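You operate a simulated robot arm through the tools that you are given. There is no shell and no other tool.

Carry out the task below with a simulated robot arm. There is one attempt and no reset: what you move stays moved.

Task
Sand the ridges off the lime board under the work lamp.
Fine: swing the lamp out and switch it on first; use the block marked 240, put it back, then switch off and park the lamp. The blue bar stays where it is; the other boards and blocks stay as they are.

The check looks at the end state, three seconds after you hand in, the way a careful person would. Anything else that was tipped, shoved, dropped, spilled or broken makes it a failure.

Robot
A 7-joint arm with a two-finger parallel gripper, fixed in place. Base frame: the origin is at the foot of the arm, x ahead of it, y to its left, z up; the work surface is at about z = 0.84. Lengths are in m, angles in degrees, forces in N, time in s.
Its first joint turns from -149.0 to 149.0 degrees. Payload 3.43 kg.
The TCP is the grasp point between the finger pads, 0.03 m short of the fingertips. In the tool frame z runs along the fingers and y along their closing line. The gripper opens to 0.094 m. The fingers are 0.028 m wide and 0.01 m thick; the gripper's body (0.05 by 0.096 m) begins 0.055 m behind the TCP.
Orientation is that of the tool frame in the base frame, as a unit quaternion [x, y, z, w]. With the fingers straight down and closing along the base's y, the tool's x points along the base's -x, its y along +y and its z along -z.

Tools
- The arm moves only by the tool jog_arm. Its argument "rows" is text: rows parted by semicolons, each of 7 numbers parted by spaces: the finger opening in m, from 0 to 0.094, then the shift along the base's x, y, z in m, then the turn, a rotation vector about the base's x, y, z in degrees. In form: hand x y z ax ay az; .... A call has 1 to 20 rows; each row shifts and turns the commanded pose from where the row before left it. Each row takes 0.2 s and may step no farther than 0.05 m and 8.6 degrees from the row before; otherwise, or with a gripper value out of range, the whole call is refused. A pose out of reach is approached as far as the arm can. The call stops where the force on the tool passes 90 N (or 10 N more than at its start, if that is more) or the arm is blocked; 0.2 s more then pass. Each finger travels about 0.045 m/s and halts on what it meets, pressing with about 20 N; the grip force reading is that of the motor and also rises with nothing between the fingers. The clock runs only during rows and for 0.2 s after the last one: add rows that do not move to give the fingers time. It gives the time, the measured TCP pose, the force on the tool (base axes), the opening and the grip force at its end, in the units of the frame above (readings bear some noise), with the torque about the TCP (base axes, N m) and any sound that the robot's microphone picked up.
- Cameras (640 x 400 px; columns grow to the right, rows downward): "scene" is fixed at [0.0498, 0.6502, 1.4492]; the picture's right is [0.44, -0.90, 0.00], its down [-0.63, -0.31, -0.71] and it looks along [0.64, 0.31, -0.71] (base axes); focal length 242 px, centre (320, 200). "wrist" rides on the gripper at [0.076, 0.014, -0.102] in the tool frame; the picture's right is [-0.18, 0.98, 0.00], its down [-0.75, -0.14, -0.64] and it looks along [-0.63, -0.12, 0.77] (tool axes); focal length 243 px, centre (320, 200). There is no depth. A picture from a camera that has moved, and an enlarged one, comes with that camera's place and axes in the base frame and with its lens.
- get_image(camera): a new picture of that camera. No time passes.
- inspect(camera, box): a new picture of the part [left, top, right, bottom] of that camera's present view, enlarged. No time passes.
- sign_off(): hands the job in; it is judged then, once.

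Nothing tells you positions but the pictures and the camera data. Unless the task says otherwise, let go and move clear before handing in.

The tools are called by a JSON object that holds its "api" and its "payload". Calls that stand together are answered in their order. jog_arm: Moves the arm, as the interface text tells. Its arguments: {"type":"object","properties":{"rows":{"type":"string"}},"required":["rows"]} The other tools are called the same way: get_image (camera) takes a picture; inspect (camera, box) takes an enlarged picture of a part of a camera's view; sign_off () hands the job in.

At the start:

```text
clock: 0.0
tcp_pos: [0.4765, 0.8658, 1.2389]
tcp_rot: [-0.001, 1.0, 0.0, 0.0]
force: [-0.1, -0.3, 0.6]
wrist_torque: [0.01, -0.02, -0.01]
width: 0.0942
grip_force: 0.0
```

scene: 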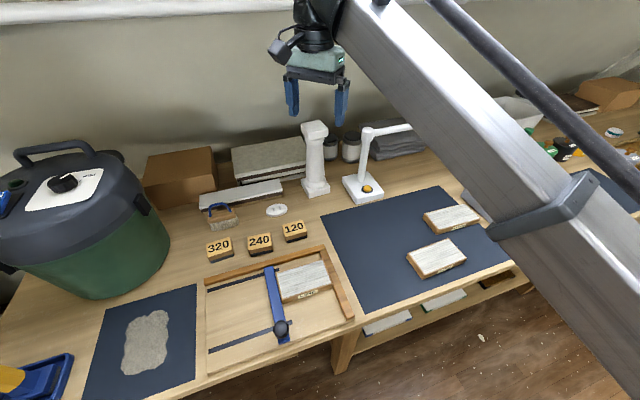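
wrist: 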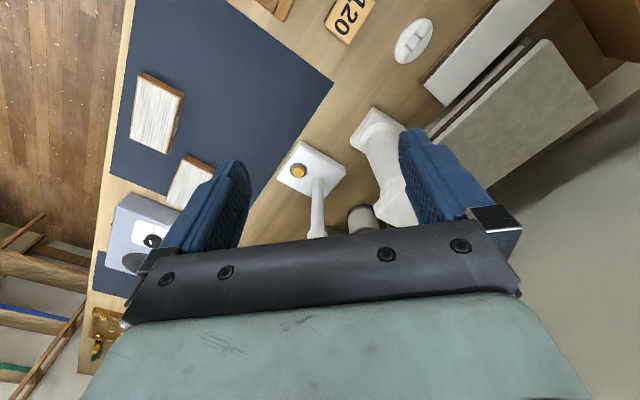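

I see a bench with a tray holding a board beside a blue bar, three sanding blocks marked 320, 240 and 120, and a white lamp with a yellow button. I'll take closer looks before moving anything.

{"api": "inspect", "payload": {"camera": "scene", "box": [190, 180, 370, 380]}}

{"api": "inspect", "payload": {"camera": "scene", "box": [290, 100, 450, 220]}}

{"api": "inspect", "payload": {"camera": "scene", "box": [380, 170, 540, 290]}}

{"api": "inspect", "payload": {"camera": "wrist", "box": [100, 0, 460, 240]}}

```text
2.00 times, centred on (280, 280) of scene
camera zoom: at [0.0498, 0.6502, 1.4492], right [0.44, -0.9, 0.0], down [-0.63, -0.31, -0.71], along [0.64, 0.31, -0.71], focal length 483 px, centre (400, 40)
```

zoom: 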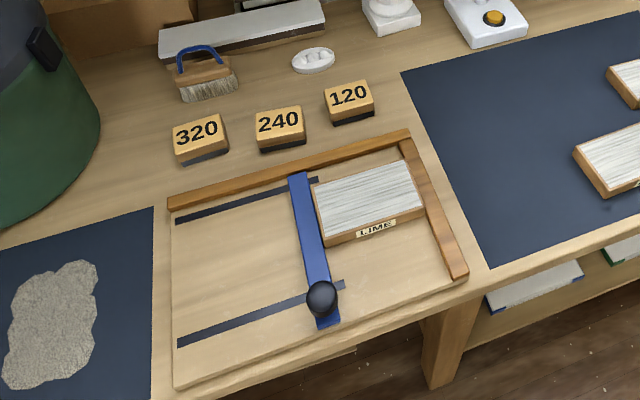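

```text
3.33 times, centred on (370, 160) of scene
camera zoom: at [0.0498, 0.6502, 1.4492], right [0.44, -0.9, 0.0], down [-0.63, -0.31, -0.71], along [0.64, 0.31, -0.71], focal length 805 px, centre (153, 333)
```

zoom: 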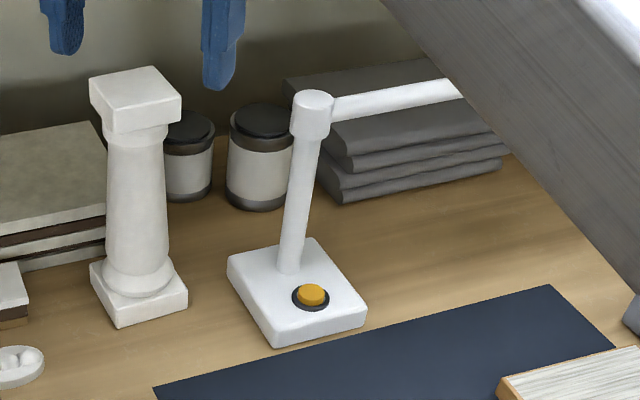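

```text
3.33 times, centred on (460, 230) of scene
camera zoom: at [0.0498, 0.6502, 1.4492], right [0.44, -0.9, 0.0], down [-0.63, -0.31, -0.71], along [0.64, 0.31, -0.71], focal length 805 px, centre (-147, 100)
```

zoom: 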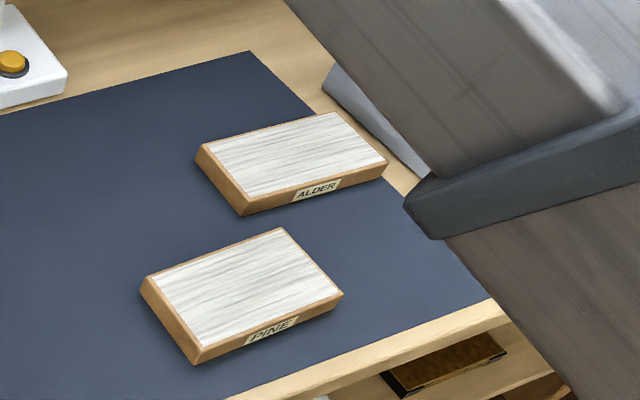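

```text
1.67 times, centred on (280, 120) of wrist
camera zoom: at [0.3999, 0.88, 1.3403], right [0.18, 0.98, 0.0], down [0.75, -0.14, 0.64], along [0.63, -0.12, -0.77], focal length 404 px, centre (387, 333)
```

zoom: 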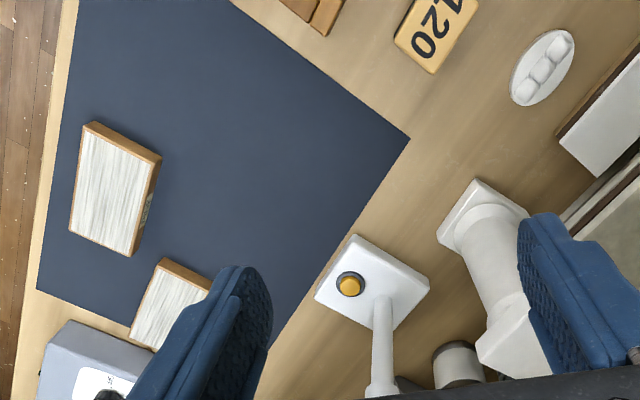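

The lime board sits in the tray at about (0.29, 0.81), held between the blue bar and the wooden stop. The lamp base and yellow button are near (0.69, 0.77, 0.88), and the arm link hides the lamp head. I'll swing the arm to the right, staying high, so I can see the lamp head.

{"api": "jog_arm", "payload": {"rows": "0.094 0.02 -0.043 0.0 0 0 0; 0.094 0.02 -0.043 0.0 0 0 0; 0.094 0.02 -0.043 0.0 0 0 0; 0.094 0.02 -0.043 0.0 0 0 0; 0.094 0.02 -0.043 0.0 0 0 0; 0.094 0.02 -0.043 0.0 0 0 0; 0.094 0.02 -0.043 0.0 0 0 0; 0.094 0.02 -0.043 0.0 0 0 0; 0.094 0.02 -0.043 0.0 0 0 0; 0.094 0.02 -0.043 0.0 0 0 0; 0.094 0.02 -0.043 0.0 0 0 0; 0.094 0.02 -0.043 0.0 0 0 0"}}

```text
clock: 2.6
tcp_pos: [0.7359, 0.372, 1.1764]
tcp_rot: [-0.001, 1.0, 0.003, 0.005]
force: [-0.1, 0.2, 0.1]
wrist_torque: [-0.03, -0.04, 0.01]
width: 0.0937
grip_force: 0.1
out of reach, approached as far as the arm can: row 3, 4, 5, 6, 7, 8, 9, 10, 12
```

The arm stopped short of the commanded pose, so I'm checking where it is from both cameras.

{"api": "get_image", "payload": {"camera": "scene"}}

{"api": "get_image", "payload": {"camera": "wrist"}}

```text
taken
```

scene: 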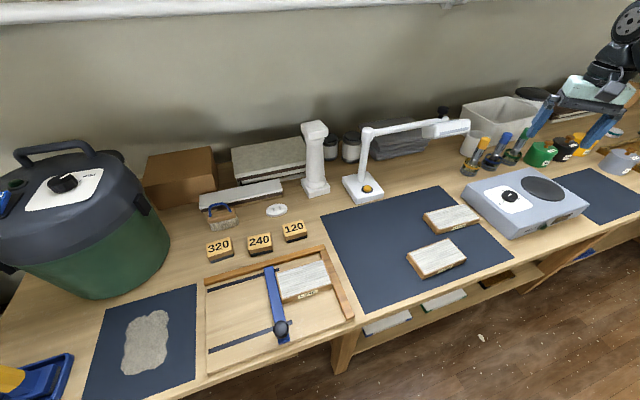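

```text
taken
camera wrist: at [0.6586, 0.3859, 1.2769], right [0.18, 0.98, 0.01], down [0.75, -0.14, 0.65], along [0.64, -0.11, -0.76], focal length 243 px, centre (320, 200)
```

wrist: 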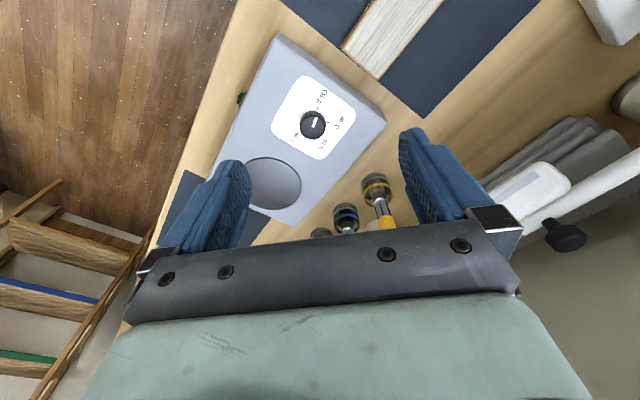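

{"api": "inspect", "payload": {"camera": "scene", "box": [330, 90, 490, 210]}}

{"api": "inspect", "payload": {"camera": "wrist", "box": [420, 80, 640, 260]}}

{"api": "inspect", "payload": {"camera": "scene", "box": [440, 60, 640, 240]}}

```text
3.33 times, centred on (410, 150) of scene
camera zoom: at [0.0498, 0.6502, 1.4492], right [0.44, -0.9, 0.0], down [-0.63, -0.31, -0.71], along [0.64, 0.31, -0.71], focal length 805 px, centre (20, 367)
```

zoom: 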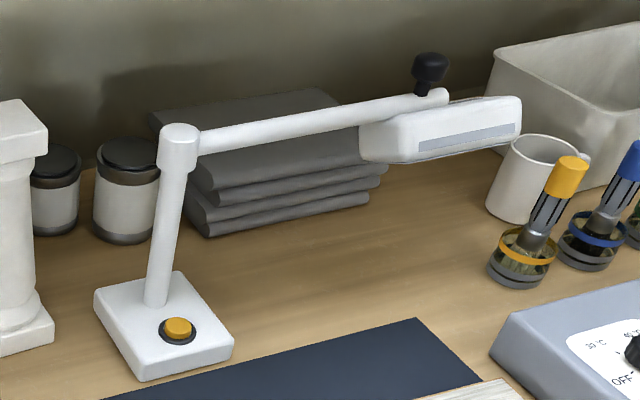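

```text
2.22 times, centred on (530, 170) of wrist
camera zoom: at [0.6586, 0.3859, 1.2769], right [0.18, 0.98, 0.01], down [0.75, -0.14, 0.65], along [0.64, -0.11, -0.76], focal length 539 px, centre (-147, 267)
```

zoom: 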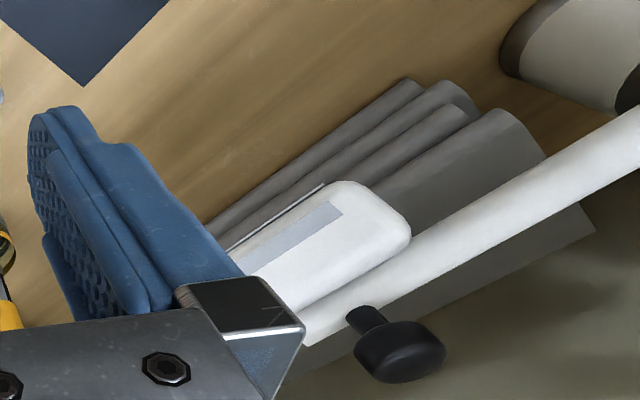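

```text
2.22 times, centred on (540, 150) of scene
camera zoom: at [0.0498, 0.6502, 1.4492], right [0.44, -0.9, 0.0], down [-0.63, -0.31, -0.71], along [0.64, 0.31, -0.71], focal length 537 px, centre (-169, 311)
```

zoom: 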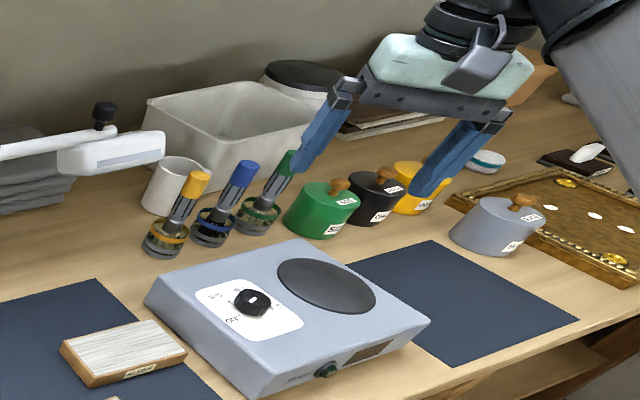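

The lamp's beam ends in a black knob, which I triangulate at about (0.919, 0.625, 1.098). The pole is at about (0.741, 0.811). I'll do a small yaw and tilt first to learn how the arm responds, then approach the knob.

{"api": "jog_arm", "payload": {"rows": "0.094 0 0 0 0 0 8.5; 0.094 0 0 0 0 0 8.5; 0.094 0 0 0 0 0 8.5; 0.094 0 0 0 0 0 8.5"}}

```text
clock: 3.4
tcp_pos: [0.7419, 0.3733, 1.1757]
tcp_rot: [-0.21, 0.978, 0.005, 0.011]
force: [-0.1, 2.0, -1.2]
wrist_torque: [-0.12, -0.12, -0.15]
width: 0.0941
grip_force: 0.0
stopped in row 4: the force on the tool passed its limit at 105 N (the readings are from after the stop); the commanded pose is now the measured one
```

The force limit tripped, so I'm looking at what might have been touched.

{"api": "get_image", "payload": {"camera": "scene"}}

{"api": "get_image", "payload": {"camera": "wrist"}}

```text
taken
```

scene: 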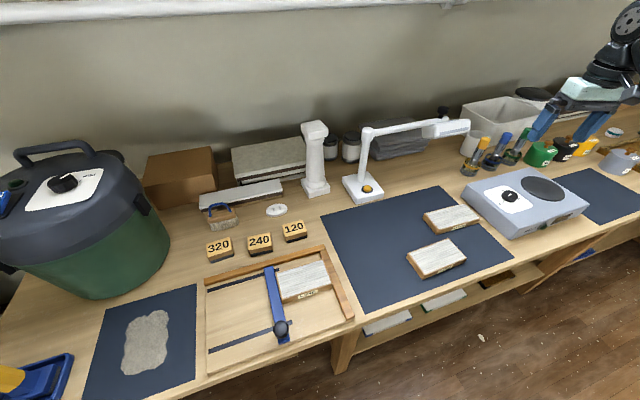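

```text
taken
camera wrist: at [0.6625, 0.3542, 1.2755], right [-0.24, 0.97, 0.01], down [0.73, 0.17, 0.66], along [0.64, 0.16, -0.75], focal length 243 px, centre (320, 200)
```

wrist: 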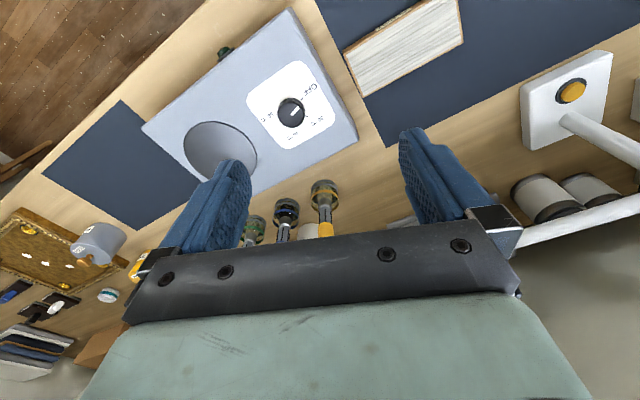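

Nothing was touched on the bench; the wrist was probably folded too tightly at that short reach. I'll move outward toward the lamp knob while staying high.

{"api": "jog_arm", "payload": {"rows": "0.094 0.015 0.020 0.005 0 0 0; 0.094 0.015 0.025 0.005 0 0 2; 0.094 0.015 0.03 0 0 0 2; 0.094 0.015 0.03 0 0 0 2; 0.094 0.015 0.03 0 0 0 2; 0.094 0 0 0 0 0 2"}}

```text
clock: 4.8
tcp_pos: [0.8152, 0.5089, 1.1873]
tcp_rot: [-0.295, 0.955, 0.005, 0.012]
force: [0.3, 0.0, -0.3]
wrist_torque: [0.01, 0.01, 0.03]
width: 0.094
grip_force: 0.1
```

That moved freely. Now I'll tilt the tool outward in steps.

{"api": "jog_arm", "payload": {"rows": "0.094 0 0 0 4.78 -7.03 0; 0.094 0 0 0 4.78 -7.03 0; 0.094 0 0 0 4.78 -7.03 0; 0.094 0 0 0 4.78 -7.03 0; 0.094 0 0 0 0 0 0"}}

{"api": "get_image", "payload": {"camera": "wrist"}}

{"api": "get_image", "payload": {"camera": "scene"}}

```text
clock: 6.0
tcp_pos: [0.8153, 0.5085, 1.185]
tcp_rot: [-0.282, 0.91, 0.091, 0.291]
force: [0.0, -0.6, -0.3]
wrist_torque: [0.0, 0.04, 0.0]
width: 0.0942
grip_force: 0.1
```

```text
taken
camera wrist: at [0.7067, 0.4522, 1.2244], right [-0.43, 0.9, 0.11], down [0.28, 0.02, 0.96], along [0.86, 0.44, -0.26], focal length 243 px, centre (320, 200)
```

wrist: 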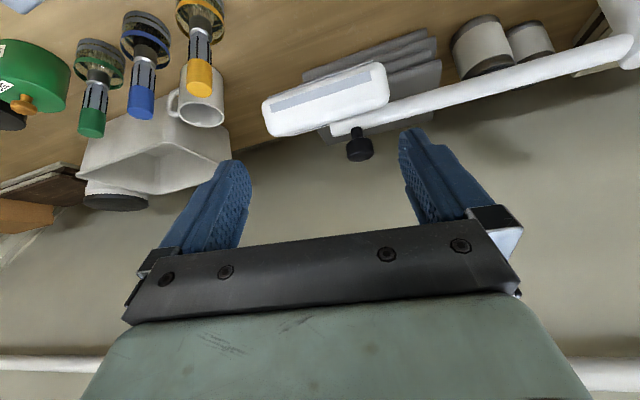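

```text
taken
```

scene: 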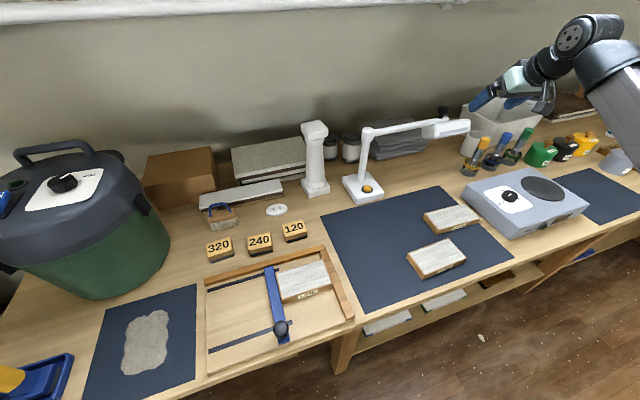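

The arm follows well, and the new view confirms the knob at about (0.918, 0.622, 1.098). Next I'll go to a pre-grasp point in front of and above it.

{"api": "jog_arm", "payload": {"rows": "0.094 0.02 0.03 -0.009 4.78 -7.03 0; 0.094 0.02 0.03 -0.009 4.78 -7.03 0; 0.094 0.0113 0.0195 -0.009 0 0 0; 0.094 0 0 0 0 0 0"}}

{"api": "get_image", "payload": {"camera": "wrist"}}

{"api": "inspect", "payload": {"camera": "scene", "box": [380, 60, 560, 180]}}

```text
clock: 7.0
tcp_pos: [0.8676, 0.5876, 1.1589]
tcp_rot: [-0.265, 0.857, 0.132, 0.422]
force: [0.5, -0.1, -0.2]
wrist_torque: [0.0, -0.02, -0.03]
width: 0.0941
grip_force: 0.1
```

```text
taken
camera wrist: at [0.7536, 0.5277, 1.16], right [-0.46, 0.87, 0.15], down [0.04, -0.15, 0.99], along [0.89, 0.46, 0.03], focal length 243 px, centre (320, 200)
```

wrist: 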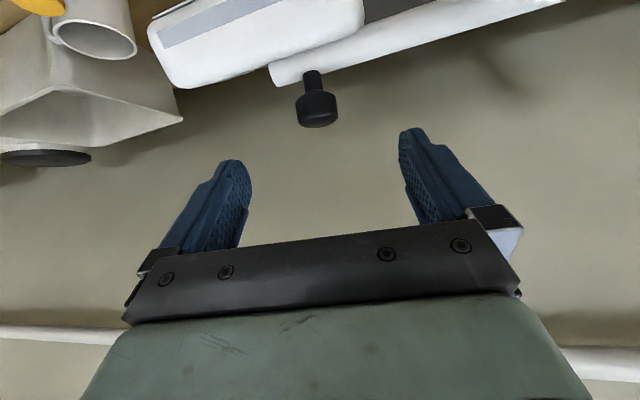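

```text
3.33 times, centred on (470, 120) of scene
camera zoom: at [0.0498, 0.6502, 1.4492], right [0.44, -0.9, 0.0], down [-0.63, -0.31, -0.71], along [0.64, 0.31, -0.71], focal length 805 px, centre (-180, 467)
```

zoom: 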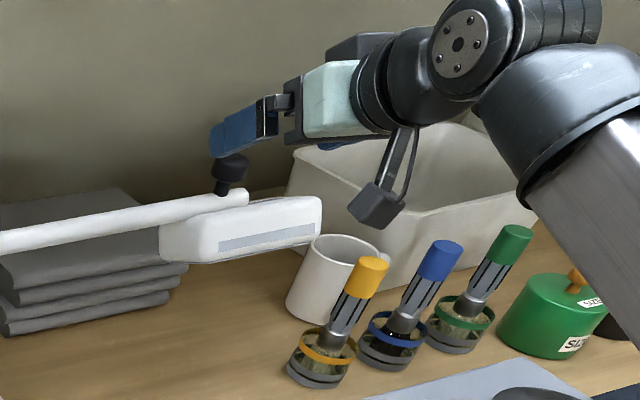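

The knob is centred between the open fingers, so I'll advance along the tool axis onto it.

{"api": "jog_arm", "payload": {"rows": "0.094 0.0128 0.0087 -0.0125 0 0 0; 0.094 0.0128 0.0087 -0.0125 0 0 0; 0.094 0.0128 0.0087 -0.0125 0 0 0; 0.094 0.0128 0.0087 -0.0125 0 0 0; 0.094 0 0 0 0 0 0"}}

{"api": "get_image", "payload": {"camera": "wrist"}}

{"api": "inspect", "payload": {"camera": "scene", "box": [380, 60, 560, 180]}}

```text
clock: 8.2
tcp_pos: [0.9173, 0.6224, 1.1086]
tcp_rot: [-0.265, 0.857, 0.131, 0.422]
force: [0.2, 0.2, 0.1]
wrist_torque: [0.01, 0.0, -0.02]
width: 0.0939
grip_force: 0.1
```

```text
taken
camera wrist: at [0.8029, 0.5624, 1.1095], right [-0.46, 0.87, 0.15], down [0.04, -0.15, 0.99], along [0.89, 0.46, 0.03], focal length 243 px, centre (320, 200)
```

wrist: 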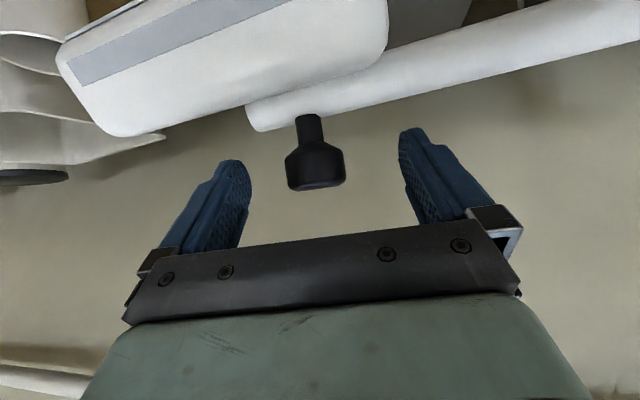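

```text
3.33 times, centred on (470, 120) of scene
camera zoom: at [0.0498, 0.6502, 1.4492], right [0.44, -0.9, 0.0], down [-0.63, -0.31, -0.71], along [0.64, 0.31, -0.71], focal length 805 px, centre (-180, 467)
```

zoom: 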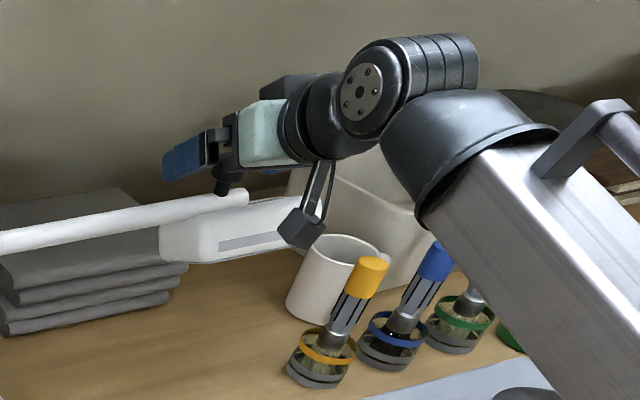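

The knob head sits between the finger pads just ahead of the TCP. I'll close on it.

{"api": "jog_arm", "payload": {"rows": "0.02 0 0 0 0 0 0; 0.02 0 0 0 0 0 0; 0.02 0 0 0 0 0 0; 0.02 0 0 0 0 0 0; 0.02 0 0 0 0 0 0; 0.02 0 0 0 0 0 0"}}

{"api": "get_image", "payload": {"camera": "wrist"}}

```text
clock: 9.6
tcp_pos: [0.916, 0.6216, 1.1078]
tcp_rot: [-0.264, 0.857, 0.13, 0.422]
force: [-2.3, -13.9, -2.4]
wrist_torque: [-0.2, -0.08, -0.06]
width: 0.0312
grip_force: 45.1
```

```text
taken
camera wrist: at [0.8027, 0.5608, 1.1096], right [-0.46, 0.88, 0.15], down [0.04, -0.14, 0.99], along [0.89, 0.46, 0.03], focal length 243 px, centre (320, 200)
```

wrist: 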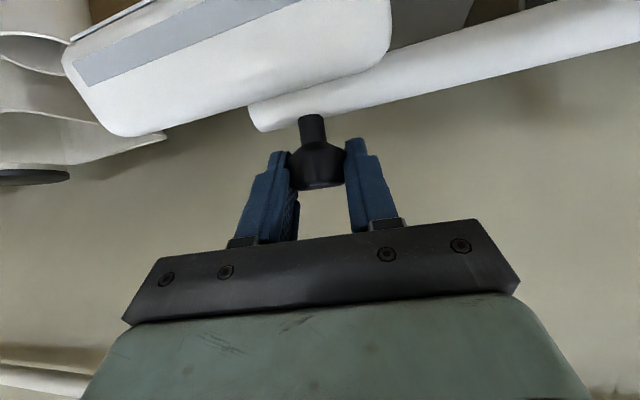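

The knob is held firmly. I take the swing as an arc about the pole at (0.734, 0.812) with radius about 0.265, and I'll start with 10° to test it.

{"api": "jog_arm", "payload": {"rows": "0.02 -0.0084 -0.0080 0.001 0 0 0; 0.02 -0.0084 -0.0080 0.001 0 0 0; 0.02 -0.0091 -0.0072 0 0 0 0; 0.02 -0.0091 -0.0072 0 0 0 0; 0.02 0 0 0 0 0 0"}}

{"api": "get_image", "payload": {"camera": "wrist"}}

{"api": "get_image", "payload": {"camera": "scene"}}

```text
clock: 10.8
tcp_pos: [0.8819, 0.5919, 1.1091]
tcp_rot: [-0.266, 0.858, 0.131, 0.42]
force: [2.6, -7.5, -24.6]
wrist_torque: [-0.17, -0.14, 0.25]
width: 0.0317
grip_force: 44.9
```

```text
taken
camera wrist: at [0.768, 0.5313, 1.1103], right [-0.46, 0.87, 0.15], down [0.04, -0.14, 0.99], along [0.89, 0.46, 0.03], focal length 243 px, centre (320, 200)
```

wrist: 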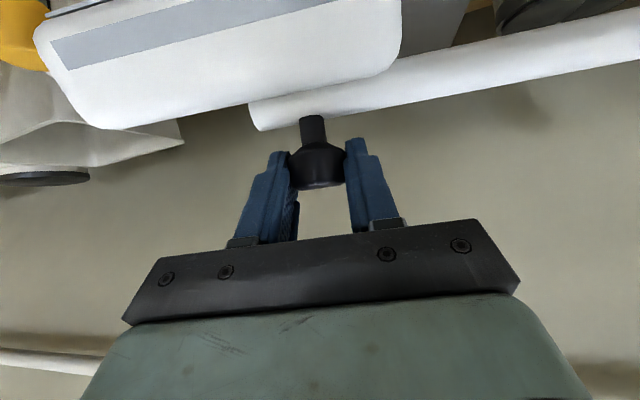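

```text
taken
```

scene: 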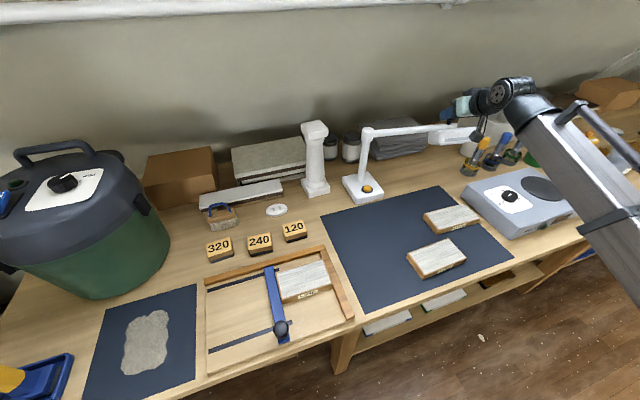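

The beam follows the grip. I'll continue the arc and ease the tilt slightly so the camera clears the lamp head.

{"api": "jog_arm", "payload": {"rows": "0.02 -0.0194 -0.0128 -0.0012 0 0 0; 0.02 -0.0204 -0.0109 0 -1.55 2.27 0; 0.02 -0.0212 -0.0092 0 -1.55 2.27 0; 0.02 -0.0220 -0.0073 0 -1.55 2.27 0; 0.02 0 0 0 0 0 0"}}

{"api": "get_image", "payload": {"camera": "wrist"}}

{"api": "inspect", "payload": {"camera": "scene", "box": [330, 60, 570, 220]}}

```text
clock: 12.0
tcp_pos: [0.7988, 0.5509, 1.1122]
tcp_rot: [-0.274, 0.885, 0.111, 0.361]
force: [4.4, -12.6, 4.8]
wrist_torque: [0.06, -1.31, -0.49]
width: 0.0311
grip_force: 45.0
```

```text
taken
camera wrist: at [0.6866, 0.4924, 1.1314], right [-0.45, 0.89, 0.13], down [0.15, -0.07, 0.99], along [0.88, 0.46, -0.11], focal length 243 px, centre (320, 200)
```

wrist: 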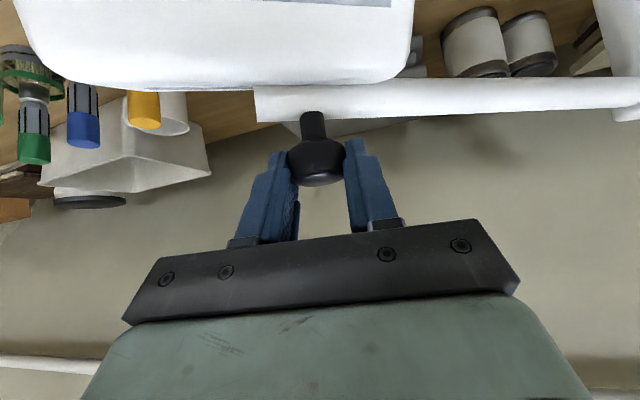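

```text
2.50 times, centred on (450, 140) of scene
camera zoom: at [0.0498, 0.6502, 1.4492], right [0.44, -0.9, 0.0], down [-0.63, -0.31, -0.71], along [0.64, 0.31, -0.71], focal length 604 px, centre (-5, 350)
```

zoom: 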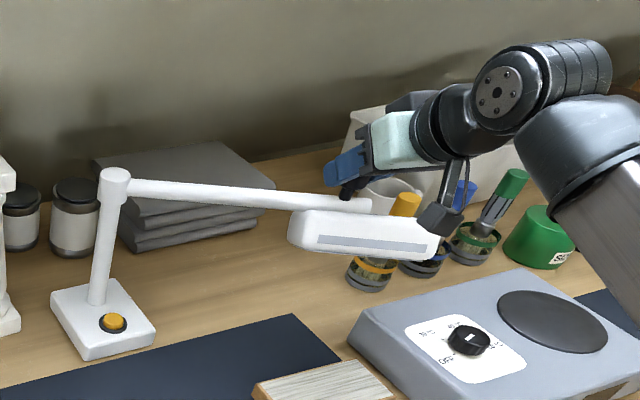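

The swing is at about 30° and the forces are small. I'll continue to about 60°.

{"api": "jog_arm", "payload": {"rows": "0.02 -0.0225 -0.0063 0 -1.0 1.5 0.5; 0.02 -0.0230 -0.0037 0 -1.0 1.5 0.8; 0.02 -0.0231 -0.0014 0 0 0 0.8; 0.02 -0.0231 0.0007 0 0 0 0.8; 0.02 -0.0231 0.0027 0 0 0 1; 0.02 -0.0226 0.0047 0 0 0 1; 0.02 0 0 0 0 0 0"}}

{"api": "get_image", "payload": {"camera": "wrist"}}

{"api": "get_image", "payload": {"camera": "scene"}}

```text
clock: 13.6
tcp_pos: [0.6605, 0.548, 1.1093]
tcp_rot: [-0.315, 0.884, 0.117, 0.325]
force: [-1.6, -7.6, 1.3]
wrist_torque: [-0.05, -0.29, -0.16]
width: 0.0315
grip_force: 45.2
```

```text
taken
camera wrist: at [0.5548, 0.4803, 1.1373], right [-0.51, 0.85, 0.12], down [0.21, -0.01, 0.98], along [0.83, 0.53, -0.17], focal length 243 px, centre (320, 200)
```

wrist: 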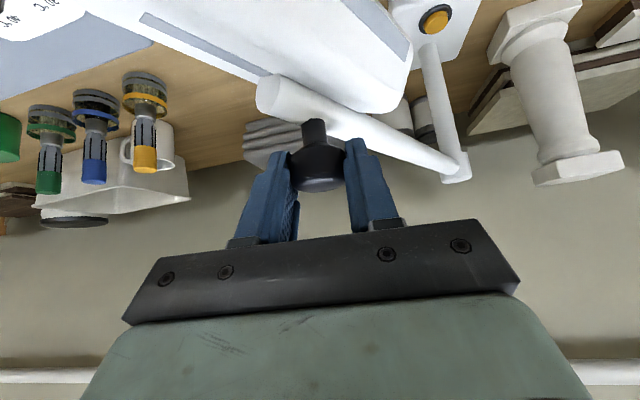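

```text
taken
```

scene: 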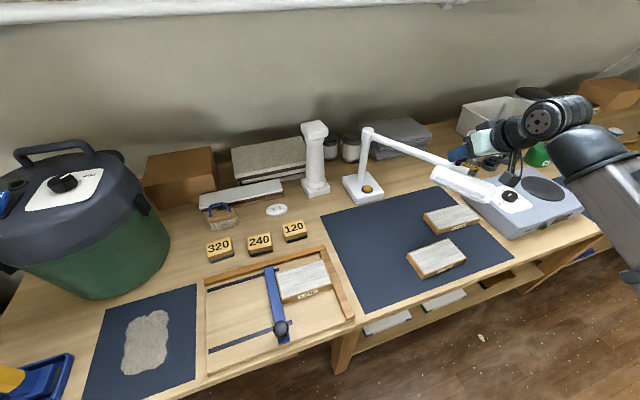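

The beam is near 60° and still gripped. I'll carry on to about 90°.

{"api": "jog_arm", "payload": {"rows": "0.02 -0.0222 0.0067 0 0 0 1.5; 0.02 -0.0215 0.0085 0 0 0 1.5; 0.02 -0.0207 0.0104 0 0 0 1.5; 0.02 -0.0197 0.0122 0 0 0 1.5; 0.02 -0.0186 0.0139 0 0 0 1.5; 0.02 -0.0173 0.0154 0 0 0 1.5; 0.02 0 0 0 0 0 0"}}

{"api": "get_image", "payload": {"camera": "wrist"}}

{"api": "get_image", "payload": {"camera": "scene"}}

```text
clock: 15.2
tcp_pos: [0.5429, 0.615, 1.1101]
tcp_rot: [-0.383, 0.856, 0.143, 0.316]
force: [-13.7, -14.9, 11.2]
wrist_torque: [0.0, 0.1, -0.17]
width: 0.0317
grip_force: 45.1
```

```text
taken
camera wrist: at [0.4486, 0.5317, 1.1366], right [-0.64, 0.76, 0.12], down [0.21, 0.02, 0.98], along [0.74, 0.65, -0.17], focal length 243 px, centre (320, 200)
```

wrist: 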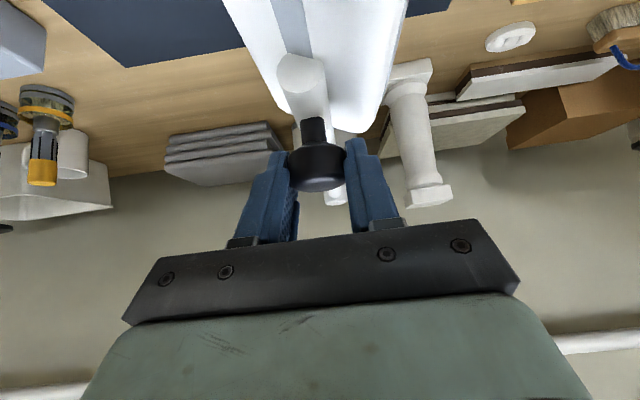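

```text
taken
```

scene: 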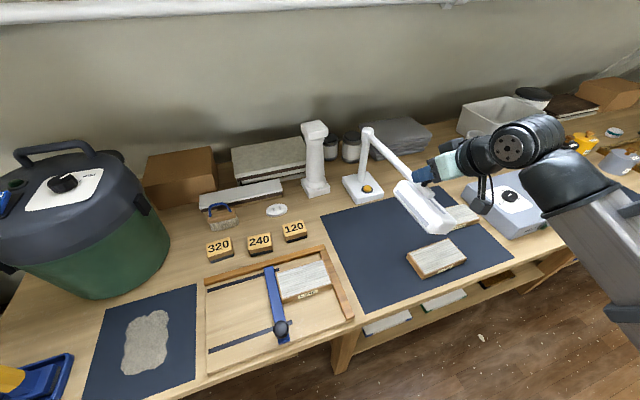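

At about 90° there is a slight outward pull along the beam, so my radius is a touch small. I'll correct for that and continue toward 110°, watching for an end stop.

{"api": "jog_arm", "payload": {"rows": "0.02 -0.0169 0.0158 0 0 0 1.4; 0.02 -0.0148 0.0179 0 0 0 1.4; 0.02 -0.0128 0.0194 0 0 0 1.4; 0.02 -0.0109 0.0203 0 0 0 1.4; 0.02 0 0 0 0 0 0"}}

{"api": "get_image", "payload": {"camera": "scene"}}

```text
clock: 16.1
tcp_pos: [0.5051, 0.6584, 1.1076]
tcp_rot: [-0.412, 0.844, 0.136, 0.315]
force: [14.6, -21.7, 4.8]
wrist_torque: [-0.07, -0.1, -0.16]
width: 0.0332
grip_force: 12.3
stopped in row 4: the force on the tool passed its limit at 106 N (the readings are from after the stop); the commanded pose is now the measured one
```

```text
taken
```

scene: 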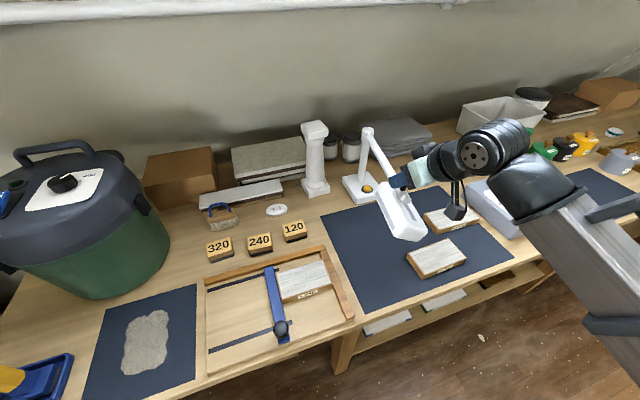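

The force spiked near 102° of swing. I'm checking whether that is a hinge stop or contact with the arm.

{"api": "get_image", "payload": {"camera": "wrist"}}

{"api": "inspect", "payload": {"camera": "scene", "box": [330, 110, 530, 260]}}

```text
taken
camera wrist: at [0.4154, 0.5713, 1.1352], right [-0.68, 0.73, 0.09], down [0.19, 0.06, 0.98], along [0.71, 0.69, -0.18], focal length 243 px, centre (320, 200)
```

wrist: 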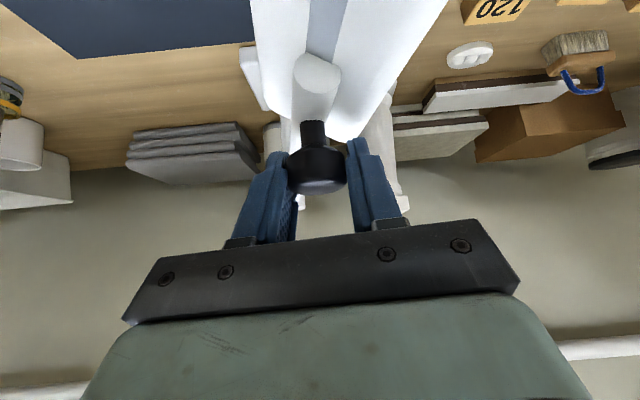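

```text
2.67 times, centred on (430, 185) of scene
camera zoom: at [0.0498, 0.6502, 1.4492], right [0.44, -0.9, 0.0], down [-0.63, -0.31, -0.71], along [0.64, 0.31, -0.71], focal length 644 px, centre (27, 240)
```

zoom: 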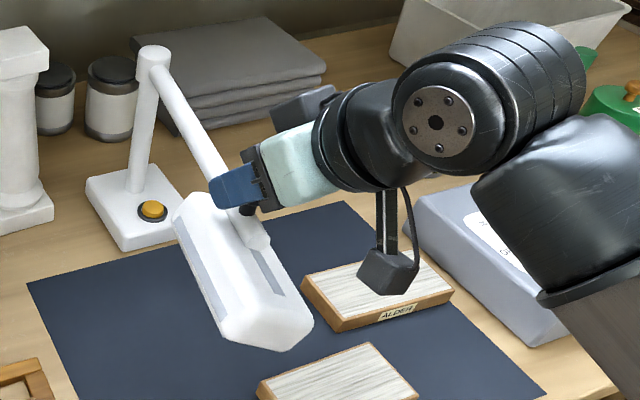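

The reaction is purely tangential against the swing, so the lamp has met its hinge stop at about 100°. I'll let go, back off along the tool axis, and check.

{"api": "jog_arm", "payload": {"rows": "0.07 0 0 0 0 0 0; 0.07 0 0 0 0 0 0; 0.07 0 0 0 0 0 0; 0.07 -0.0084 -0.0098 0.0153 0 0 0; 0.07 -0.0084 -0.0098 0.0153 0 0 0; 0.07 -0.0084 -0.0098 0.0153 0 0 0; 0.07 -0.0084 -0.0098 0.0153 0 0 0; 0.07 -0.0084 -0.0098 0.0153 0 0 0; 0.07 0 0 0 0 0 0"}}

{"api": "get_image", "payload": {"camera": "wrist"}}

{"api": "get_image", "payload": {"camera": "scene"}}

```text
clock: 18.1
tcp_pos: [0.4602, 0.6126, 1.1847]
tcp_rot: [-0.414, 0.843, 0.14, 0.313]
force: [0.2, -0.9, 0.6]
wrist_torque: [0.02, -0.01, 0.0]
width: 0.07
grip_force: 0.0
```

```text
taken
camera wrist: at [0.3711, 0.5249, 1.2114], right [-0.68, 0.72, 0.09], down [0.19, 0.06, 0.98], along [0.7, 0.69, -0.18], focal length 243 px, centre (320, 200)
```

wrist: 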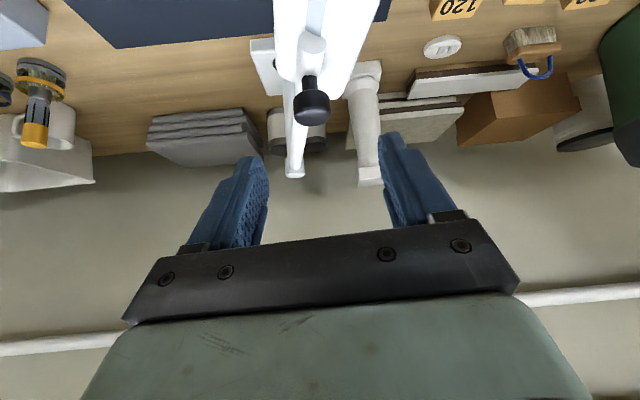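

```text
taken
```

scene: 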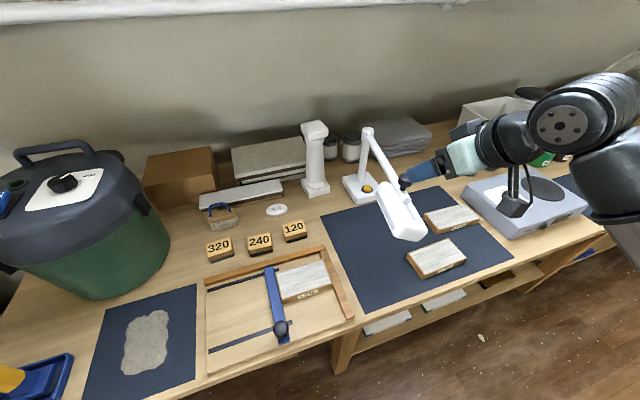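

The lamp stays out at its stop. The yellow button lies almost directly beneath the beam, so I'll come in from the right of the beam with a tilted, closed gripper. First I'll move clear to the right and turn the tool.

{"api": "jog_arm", "payload": {"rows": "0.0 0.028 -0.0166 0 0 0 7; 0.0 0.028 -0.0166 0 0 0 7; 0.0 0.028 -0.0166 0 0 0 7; 0.0 0.028 -0.0166 -0.005 0 0 7; 0.0 0.028 -0.0166 -0.01 0 0 7; 0 0 0 0 0 0 0"}}

{"api": "get_image", "payload": {"camera": "wrist"}}

{"api": "get_image", "payload": {"camera": "scene"}}

```text
clock: 19.6
tcp_pos: [0.6004, 0.5298, 1.1682]
tcp_rot: [-0.649, 0.679, 0.227, 0.256]
force: [0.3, -0.2, 0.9]
wrist_torque: [0.04, -0.01, -0.07]
width: 0.0
grip_force: 19.8
```

```text
taken
camera wrist: at [0.5786, 0.4073, 1.1955], right [-0.98, 0.2, 0.09], down [0.13, 0.16, 0.98], along [0.18, 0.97, -0.18], focal length 243 px, centre (320, 200)
```

wrist: 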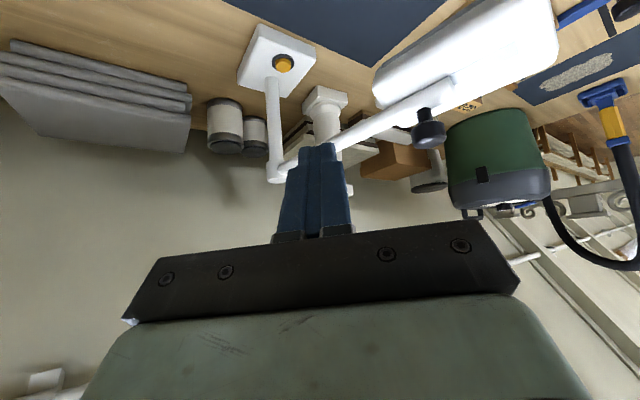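

```text
taken
```

scene: 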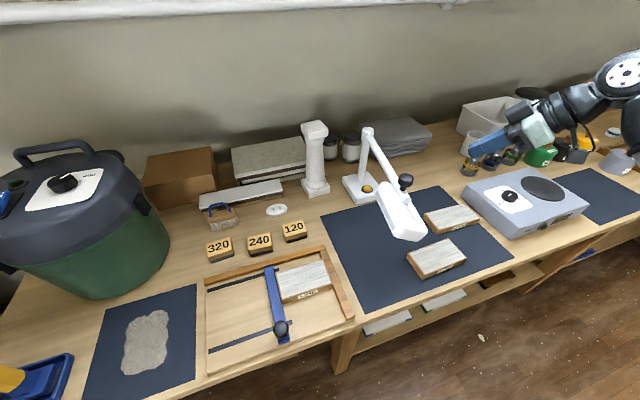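

The button and the way in from the right are both clearly visible. I'll zoom in to refine its position.

{"api": "inspect", "payload": {"camera": "wrist", "box": [220, 10, 380, 130]}}

{"api": "inspect", "payload": {"camera": "scene", "box": [320, 120, 440, 250]}}

```text
3.33 times, centred on (300, 70) of wrist
camera zoom: at [0.5786, 0.4073, 1.1955], right [-0.98, 0.2, 0.09], down [0.13, 0.16, 0.98], along [0.18, 0.97, -0.18], focal length 809 px, centre (387, 633)
```

zoom: 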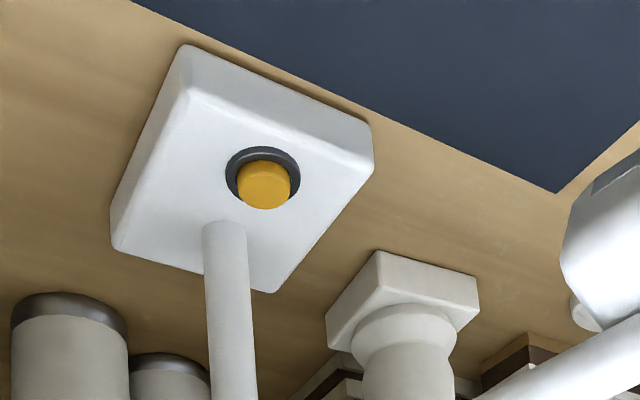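

```text
3.08 times, centred on (380, 185) of scene
camera zoom: at [0.0498, 0.6502, 1.4492], right [0.44, -0.9, 0.0], down [-0.63, -0.31, -0.71], along [0.64, 0.31, -0.71], focal length 743 px, centre (135, 246)
```

zoom: 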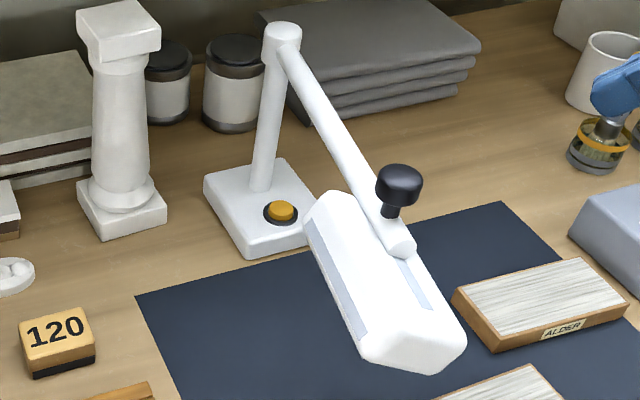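

I put the button top at about (0.688, 0.775, 0.879). I'll now descend on the right side of the beam to a stand-off point.

{"api": "jog_arm", "payload": {"rows": "0.0 0.0131 0.0226 -0.0312 3.49 -0.29 0; 0.0 0.0131 0.0226 -0.0312 3.49 -0.29 0; 0.0 0.0131 0.0226 -0.0312 0 0 0; 0.0 0.0131 0.0226 -0.0312 0 0 0; 0.0 0.0131 0.0226 -0.0312 0 0 0; 0.0 0.0131 0.0226 -0.0312 0 0 0; 0 0 0 0 0 0 0"}}

{"api": "get_image", "payload": {"camera": "wrist"}}

{"api": "get_image", "payload": {"camera": "scene"}}

```text
clock: 21.1
tcp_pos: [0.6801, 0.6674, 0.9797]
tcp_rot: [-0.632, 0.664, 0.264, 0.3]
force: [0.7, -0.4, -0.8]
wrist_torque: [0.0, 0.02, -0.03]
width: 0.0
grip_force: 19.9
```

```text
taken
camera wrist: at [0.657, 0.5421, 0.9923], right [-0.98, 0.19, 0.11], down [0.12, 0.04, 0.99], along [0.18, 0.98, -0.06], focal length 243 px, centre (320, 200)
```

wrist: 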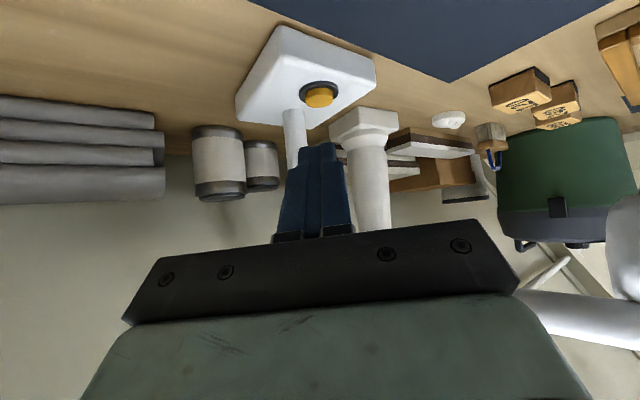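

```text
taken
```

scene: 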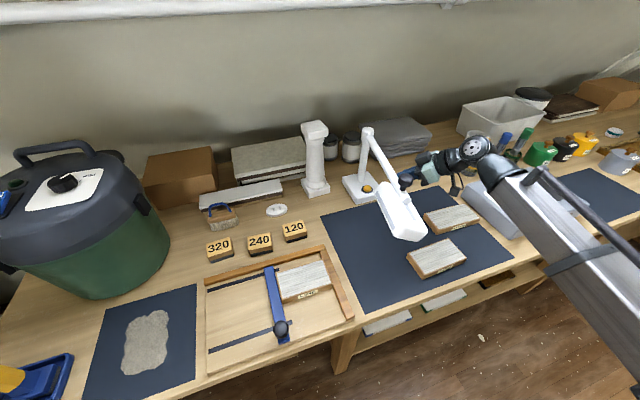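

The tool is at the stand-off with clear space around it. Next I'll hover just over the button.

{"api": "jog_arm", "payload": {"rows": "0.0 0.002 0.0306 -0.0198 0 0 0; 0.0 0.002 0.0306 -0.0198 0 0 0; 0.0 0.002 0.0306 -0.0198 0 0 0; 0 0 0 0 0 0 0"}}

{"api": "get_image", "payload": {"camera": "wrist"}}

{"api": "inspect", "payload": {"camera": "scene", "box": [320, 120, 520, 250]}}

```text
clock: 22.1
tcp_pos: [0.6862, 0.7592, 0.9216]
tcp_rot: [-0.631, 0.665, 0.264, 0.3]
force: [-0.2, -0.7, 0.5]
wrist_torque: [0.02, -0.02, 0.0]
width: 0.0
grip_force: 20.5
```

```text
taken
camera wrist: at [0.663, 0.6333, 0.9328], right [-0.98, 0.19, 0.11], down [0.12, 0.04, 0.99], along [0.18, 0.98, -0.06], focal length 243 px, centre (320, 200)
```

wrist: 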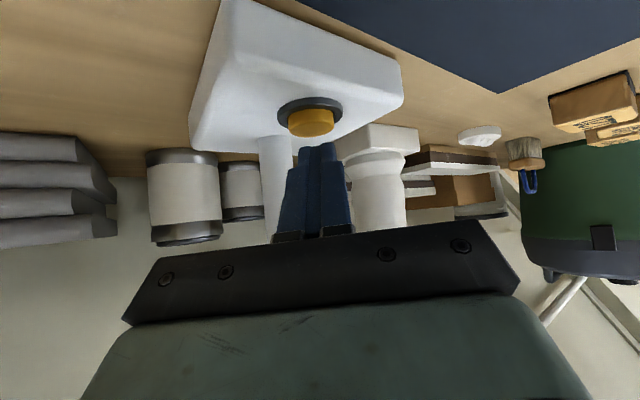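

```text
3.08 times, centred on (420, 185) of scene
camera zoom: at [0.0498, 0.6502, 1.4492], right [0.44, -0.9, 0.0], down [-0.63, -0.31, -0.71], along [0.64, 0.31, -0.71], focal length 743 px, centre (12, 246)
```

zoom: 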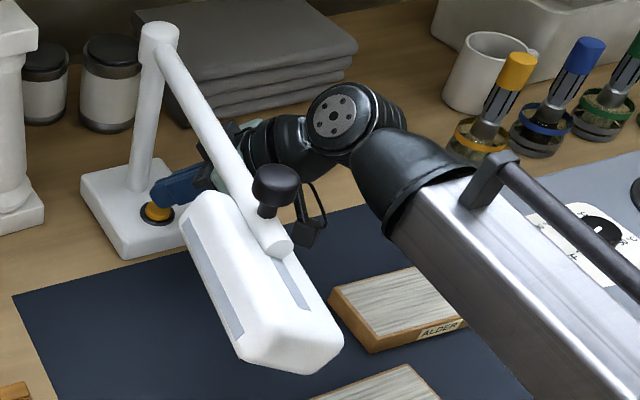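

The fingertips are right over the button. I'll press straight down in small steps.

{"api": "jog_arm", "payload": {"rows": "0.0 0.002 0.004 -0.003 0 0 0; 0.0 0 0 -0.004 0 0 0; 0.0 0 0 -0.003 0 0 0; 0.0 0 0 -0.002 0 0 0"}}

```text
clock: 23.1
tcp_pos: [0.6883, 0.7609, 0.9108]
tcp_rot: [-0.631, 0.665, 0.264, 0.3]
force: [3.0, -0.3, 12.2]
wrist_torque: [0.13, -0.11, 0.0]
width: 0.0
grip_force: 20.0
heard: click
```

I heard a click. I'll lift off and check whether the lamp is lit.

{"api": "jog_arm", "payload": {"rows": "0.0 0 0 0.006 0 0 0; 0.0 0 0 0.008 0 0 0; 0.0 0 0 0 0 0 0"}}

{"api": "get_image", "payload": {"camera": "scene"}}

{"api": "get_image", "payload": {"camera": "wrist"}}

```text
clock: 23.9
tcp_pos: [0.6868, 0.7629, 0.9238]
tcp_rot: [-0.632, 0.664, 0.265, 0.299]
force: [-0.3, 0.8, 0.9]
wrist_torque: [0.02, 0.04, 0.0]
width: 0.0
grip_force: 19.7
```

```text
taken
```

scene: 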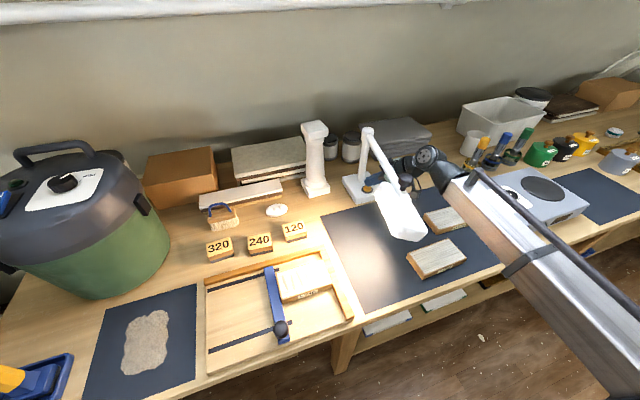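

```text
taken
camera wrist: at [0.6642, 0.6363, 0.9362], right [-0.98, 0.19, 0.11], down [0.12, 0.04, 0.99], along [0.18, 0.98, -0.06], focal length 243 px, centre (320, 200)
```

wrist: 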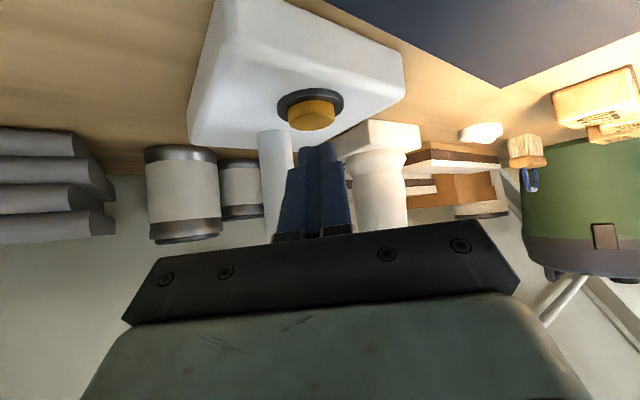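

The lamp is on and lights the tray. I'll retrace my path out from under the beam and then look closely at the blocks and the lime board.

{"api": "jog_arm", "payload": {"rows": "0.0 -0.002 -0.0306 0.0198 0 0 0; 0.0 -0.002 -0.0306 0.0198 0 0 0; 0.0 -0.002 -0.0306 0.0198 0 0 0; 0.0 -0.0131 -0.0226 0.0312 0 0 0; 0.0 -0.0131 -0.0226 0.0312 0 0 0; 0.0 -0.0131 -0.0226 0.0312 0 0 0; 0.0 -0.0131 -0.0226 0.0312 -3.49 0.29 0; 0.0 -0.0131 -0.0226 0.0312 -3.49 0.29 0; 0.0 -0.0131 -0.0226 0.0312 0 0 0; 0 0 0 0 0 0 0"}}

{"api": "inspect", "payload": {"camera": "scene", "box": [260, 240, 360, 340]}}

{"api": "inspect", "payload": {"camera": "scene", "box": [190, 200, 330, 290]}}

{"api": "inspect", "payload": {"camera": "scene", "box": [200, 230, 380, 360]}}

```text
clock: 26.1
tcp_pos: [0.6015, 0.5344, 1.1706]
tcp_rot: [-0.648, 0.681, 0.226, 0.256]
force: [0.7, 0.2, -0.7]
wrist_torque: [0.01, 0.02, -0.02]
width: 0.0
grip_force: 20.0
```

```text
4.00 times, centred on (310, 290) of scene
camera zoom: at [0.0498, 0.6502, 1.4492], right [0.44, -0.9, 0.0], down [-0.63, -0.31, -0.71], along [0.64, 0.31, -0.71], focal length 966 px, centre (360, -160)
```

zoom: 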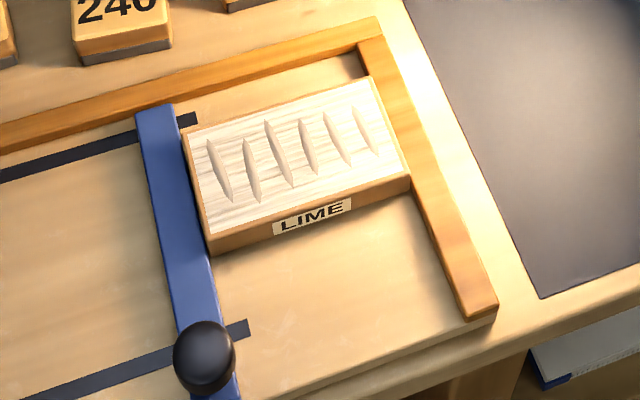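

```text
4.44 times, centred on (260, 245) of scene
camera zoom: at [0.0498, 0.6502, 1.4492], right [0.44, -0.9, 0.0], down [-0.63, -0.31, -0.71], along [0.64, 0.31, -0.71], focal length 1073 px, centre (587, 0)
```

zoom: 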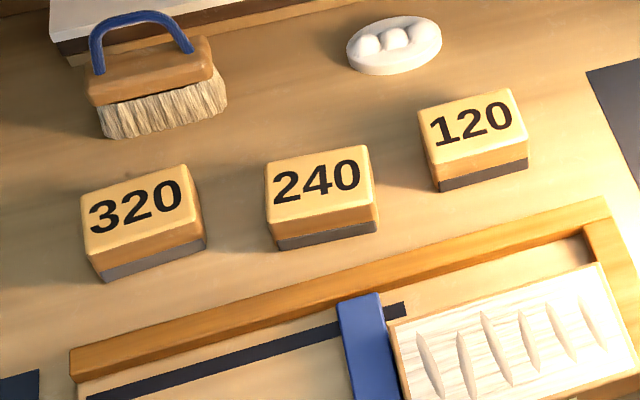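

```text
3.08 times, centred on (290, 295) of scene
camera zoom: at [0.0498, 0.6502, 1.4492], right [0.44, -0.9, 0.0], down [-0.63, -0.31, -0.71], along [0.64, 0.31, -0.71], focal length 743 px, centre (412, -92)
```

zoom: 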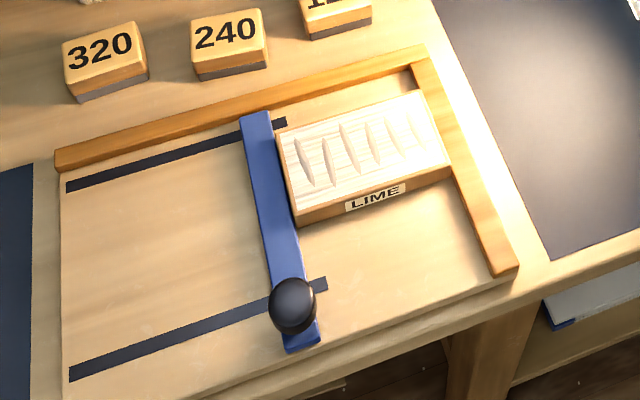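

The lamp now shows six raised ridges across the lime board. The 240 block is at about (0.338, 0.98), so it also needs a tilted reach. I'll carry the arm over the lamp head to the tray side and look from closer.

{"api": "jog_arm", "payload": {"rows": "0.0 -0.03 0.016 0.01 0 0 0; 0.0 -0.035 0.02 0.01 0 0 0; 0.0 -0.035 0.02 0.005 0 0 0; 0.0 -0.04 0.02 0 0 0 0; 0.0 -0.045 0.02 0 0 0 0; 0.0 -0.045 0.02 0 0 0 0; 0.0 -0.045 0.02 0 0 0 0; 0.0 -0.045 0.015 0 0 0 0; 0 0 0 0 0 0 0"}}

{"api": "get_image", "payload": {"camera": "wrist"}}

{"api": "get_image", "payload": {"camera": "scene"}}

```text
clock: 28.1
tcp_pos: [0.2802, 0.6849, 1.1951]
tcp_rot: [-0.647, 0.681, 0.226, 0.257]
force: [-0.4, -0.2, -0.2]
wrist_torque: [0.0, 0.0, -0.02]
width: 0.0
grip_force: 20.2
```

```text
taken
camera wrist: at [0.2577, 0.5625, 1.2232], right [-0.98, 0.2, 0.09], down [0.13, 0.16, 0.98], along [0.18, 0.97, -0.18], focal length 243 px, centre (320, 200)
```

wrist: 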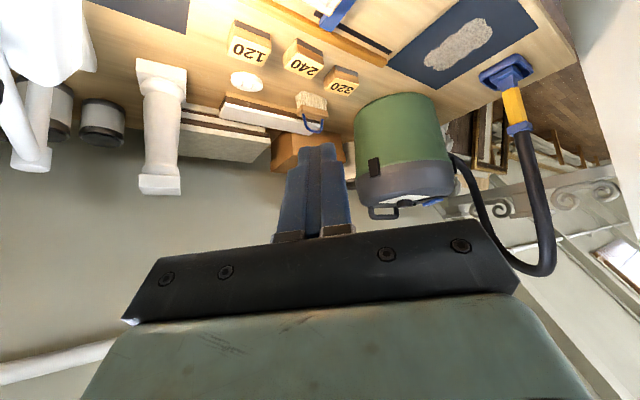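

```text
taken
```

scene: 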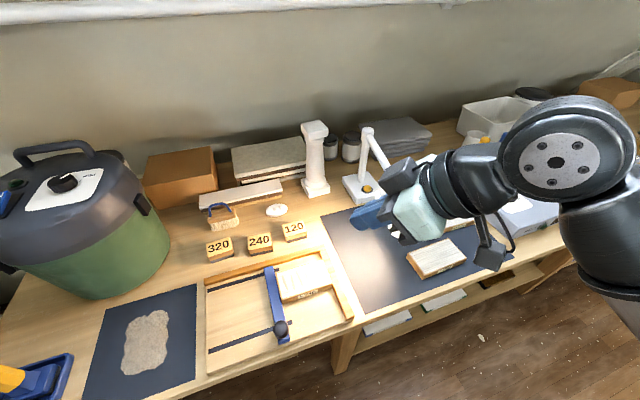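

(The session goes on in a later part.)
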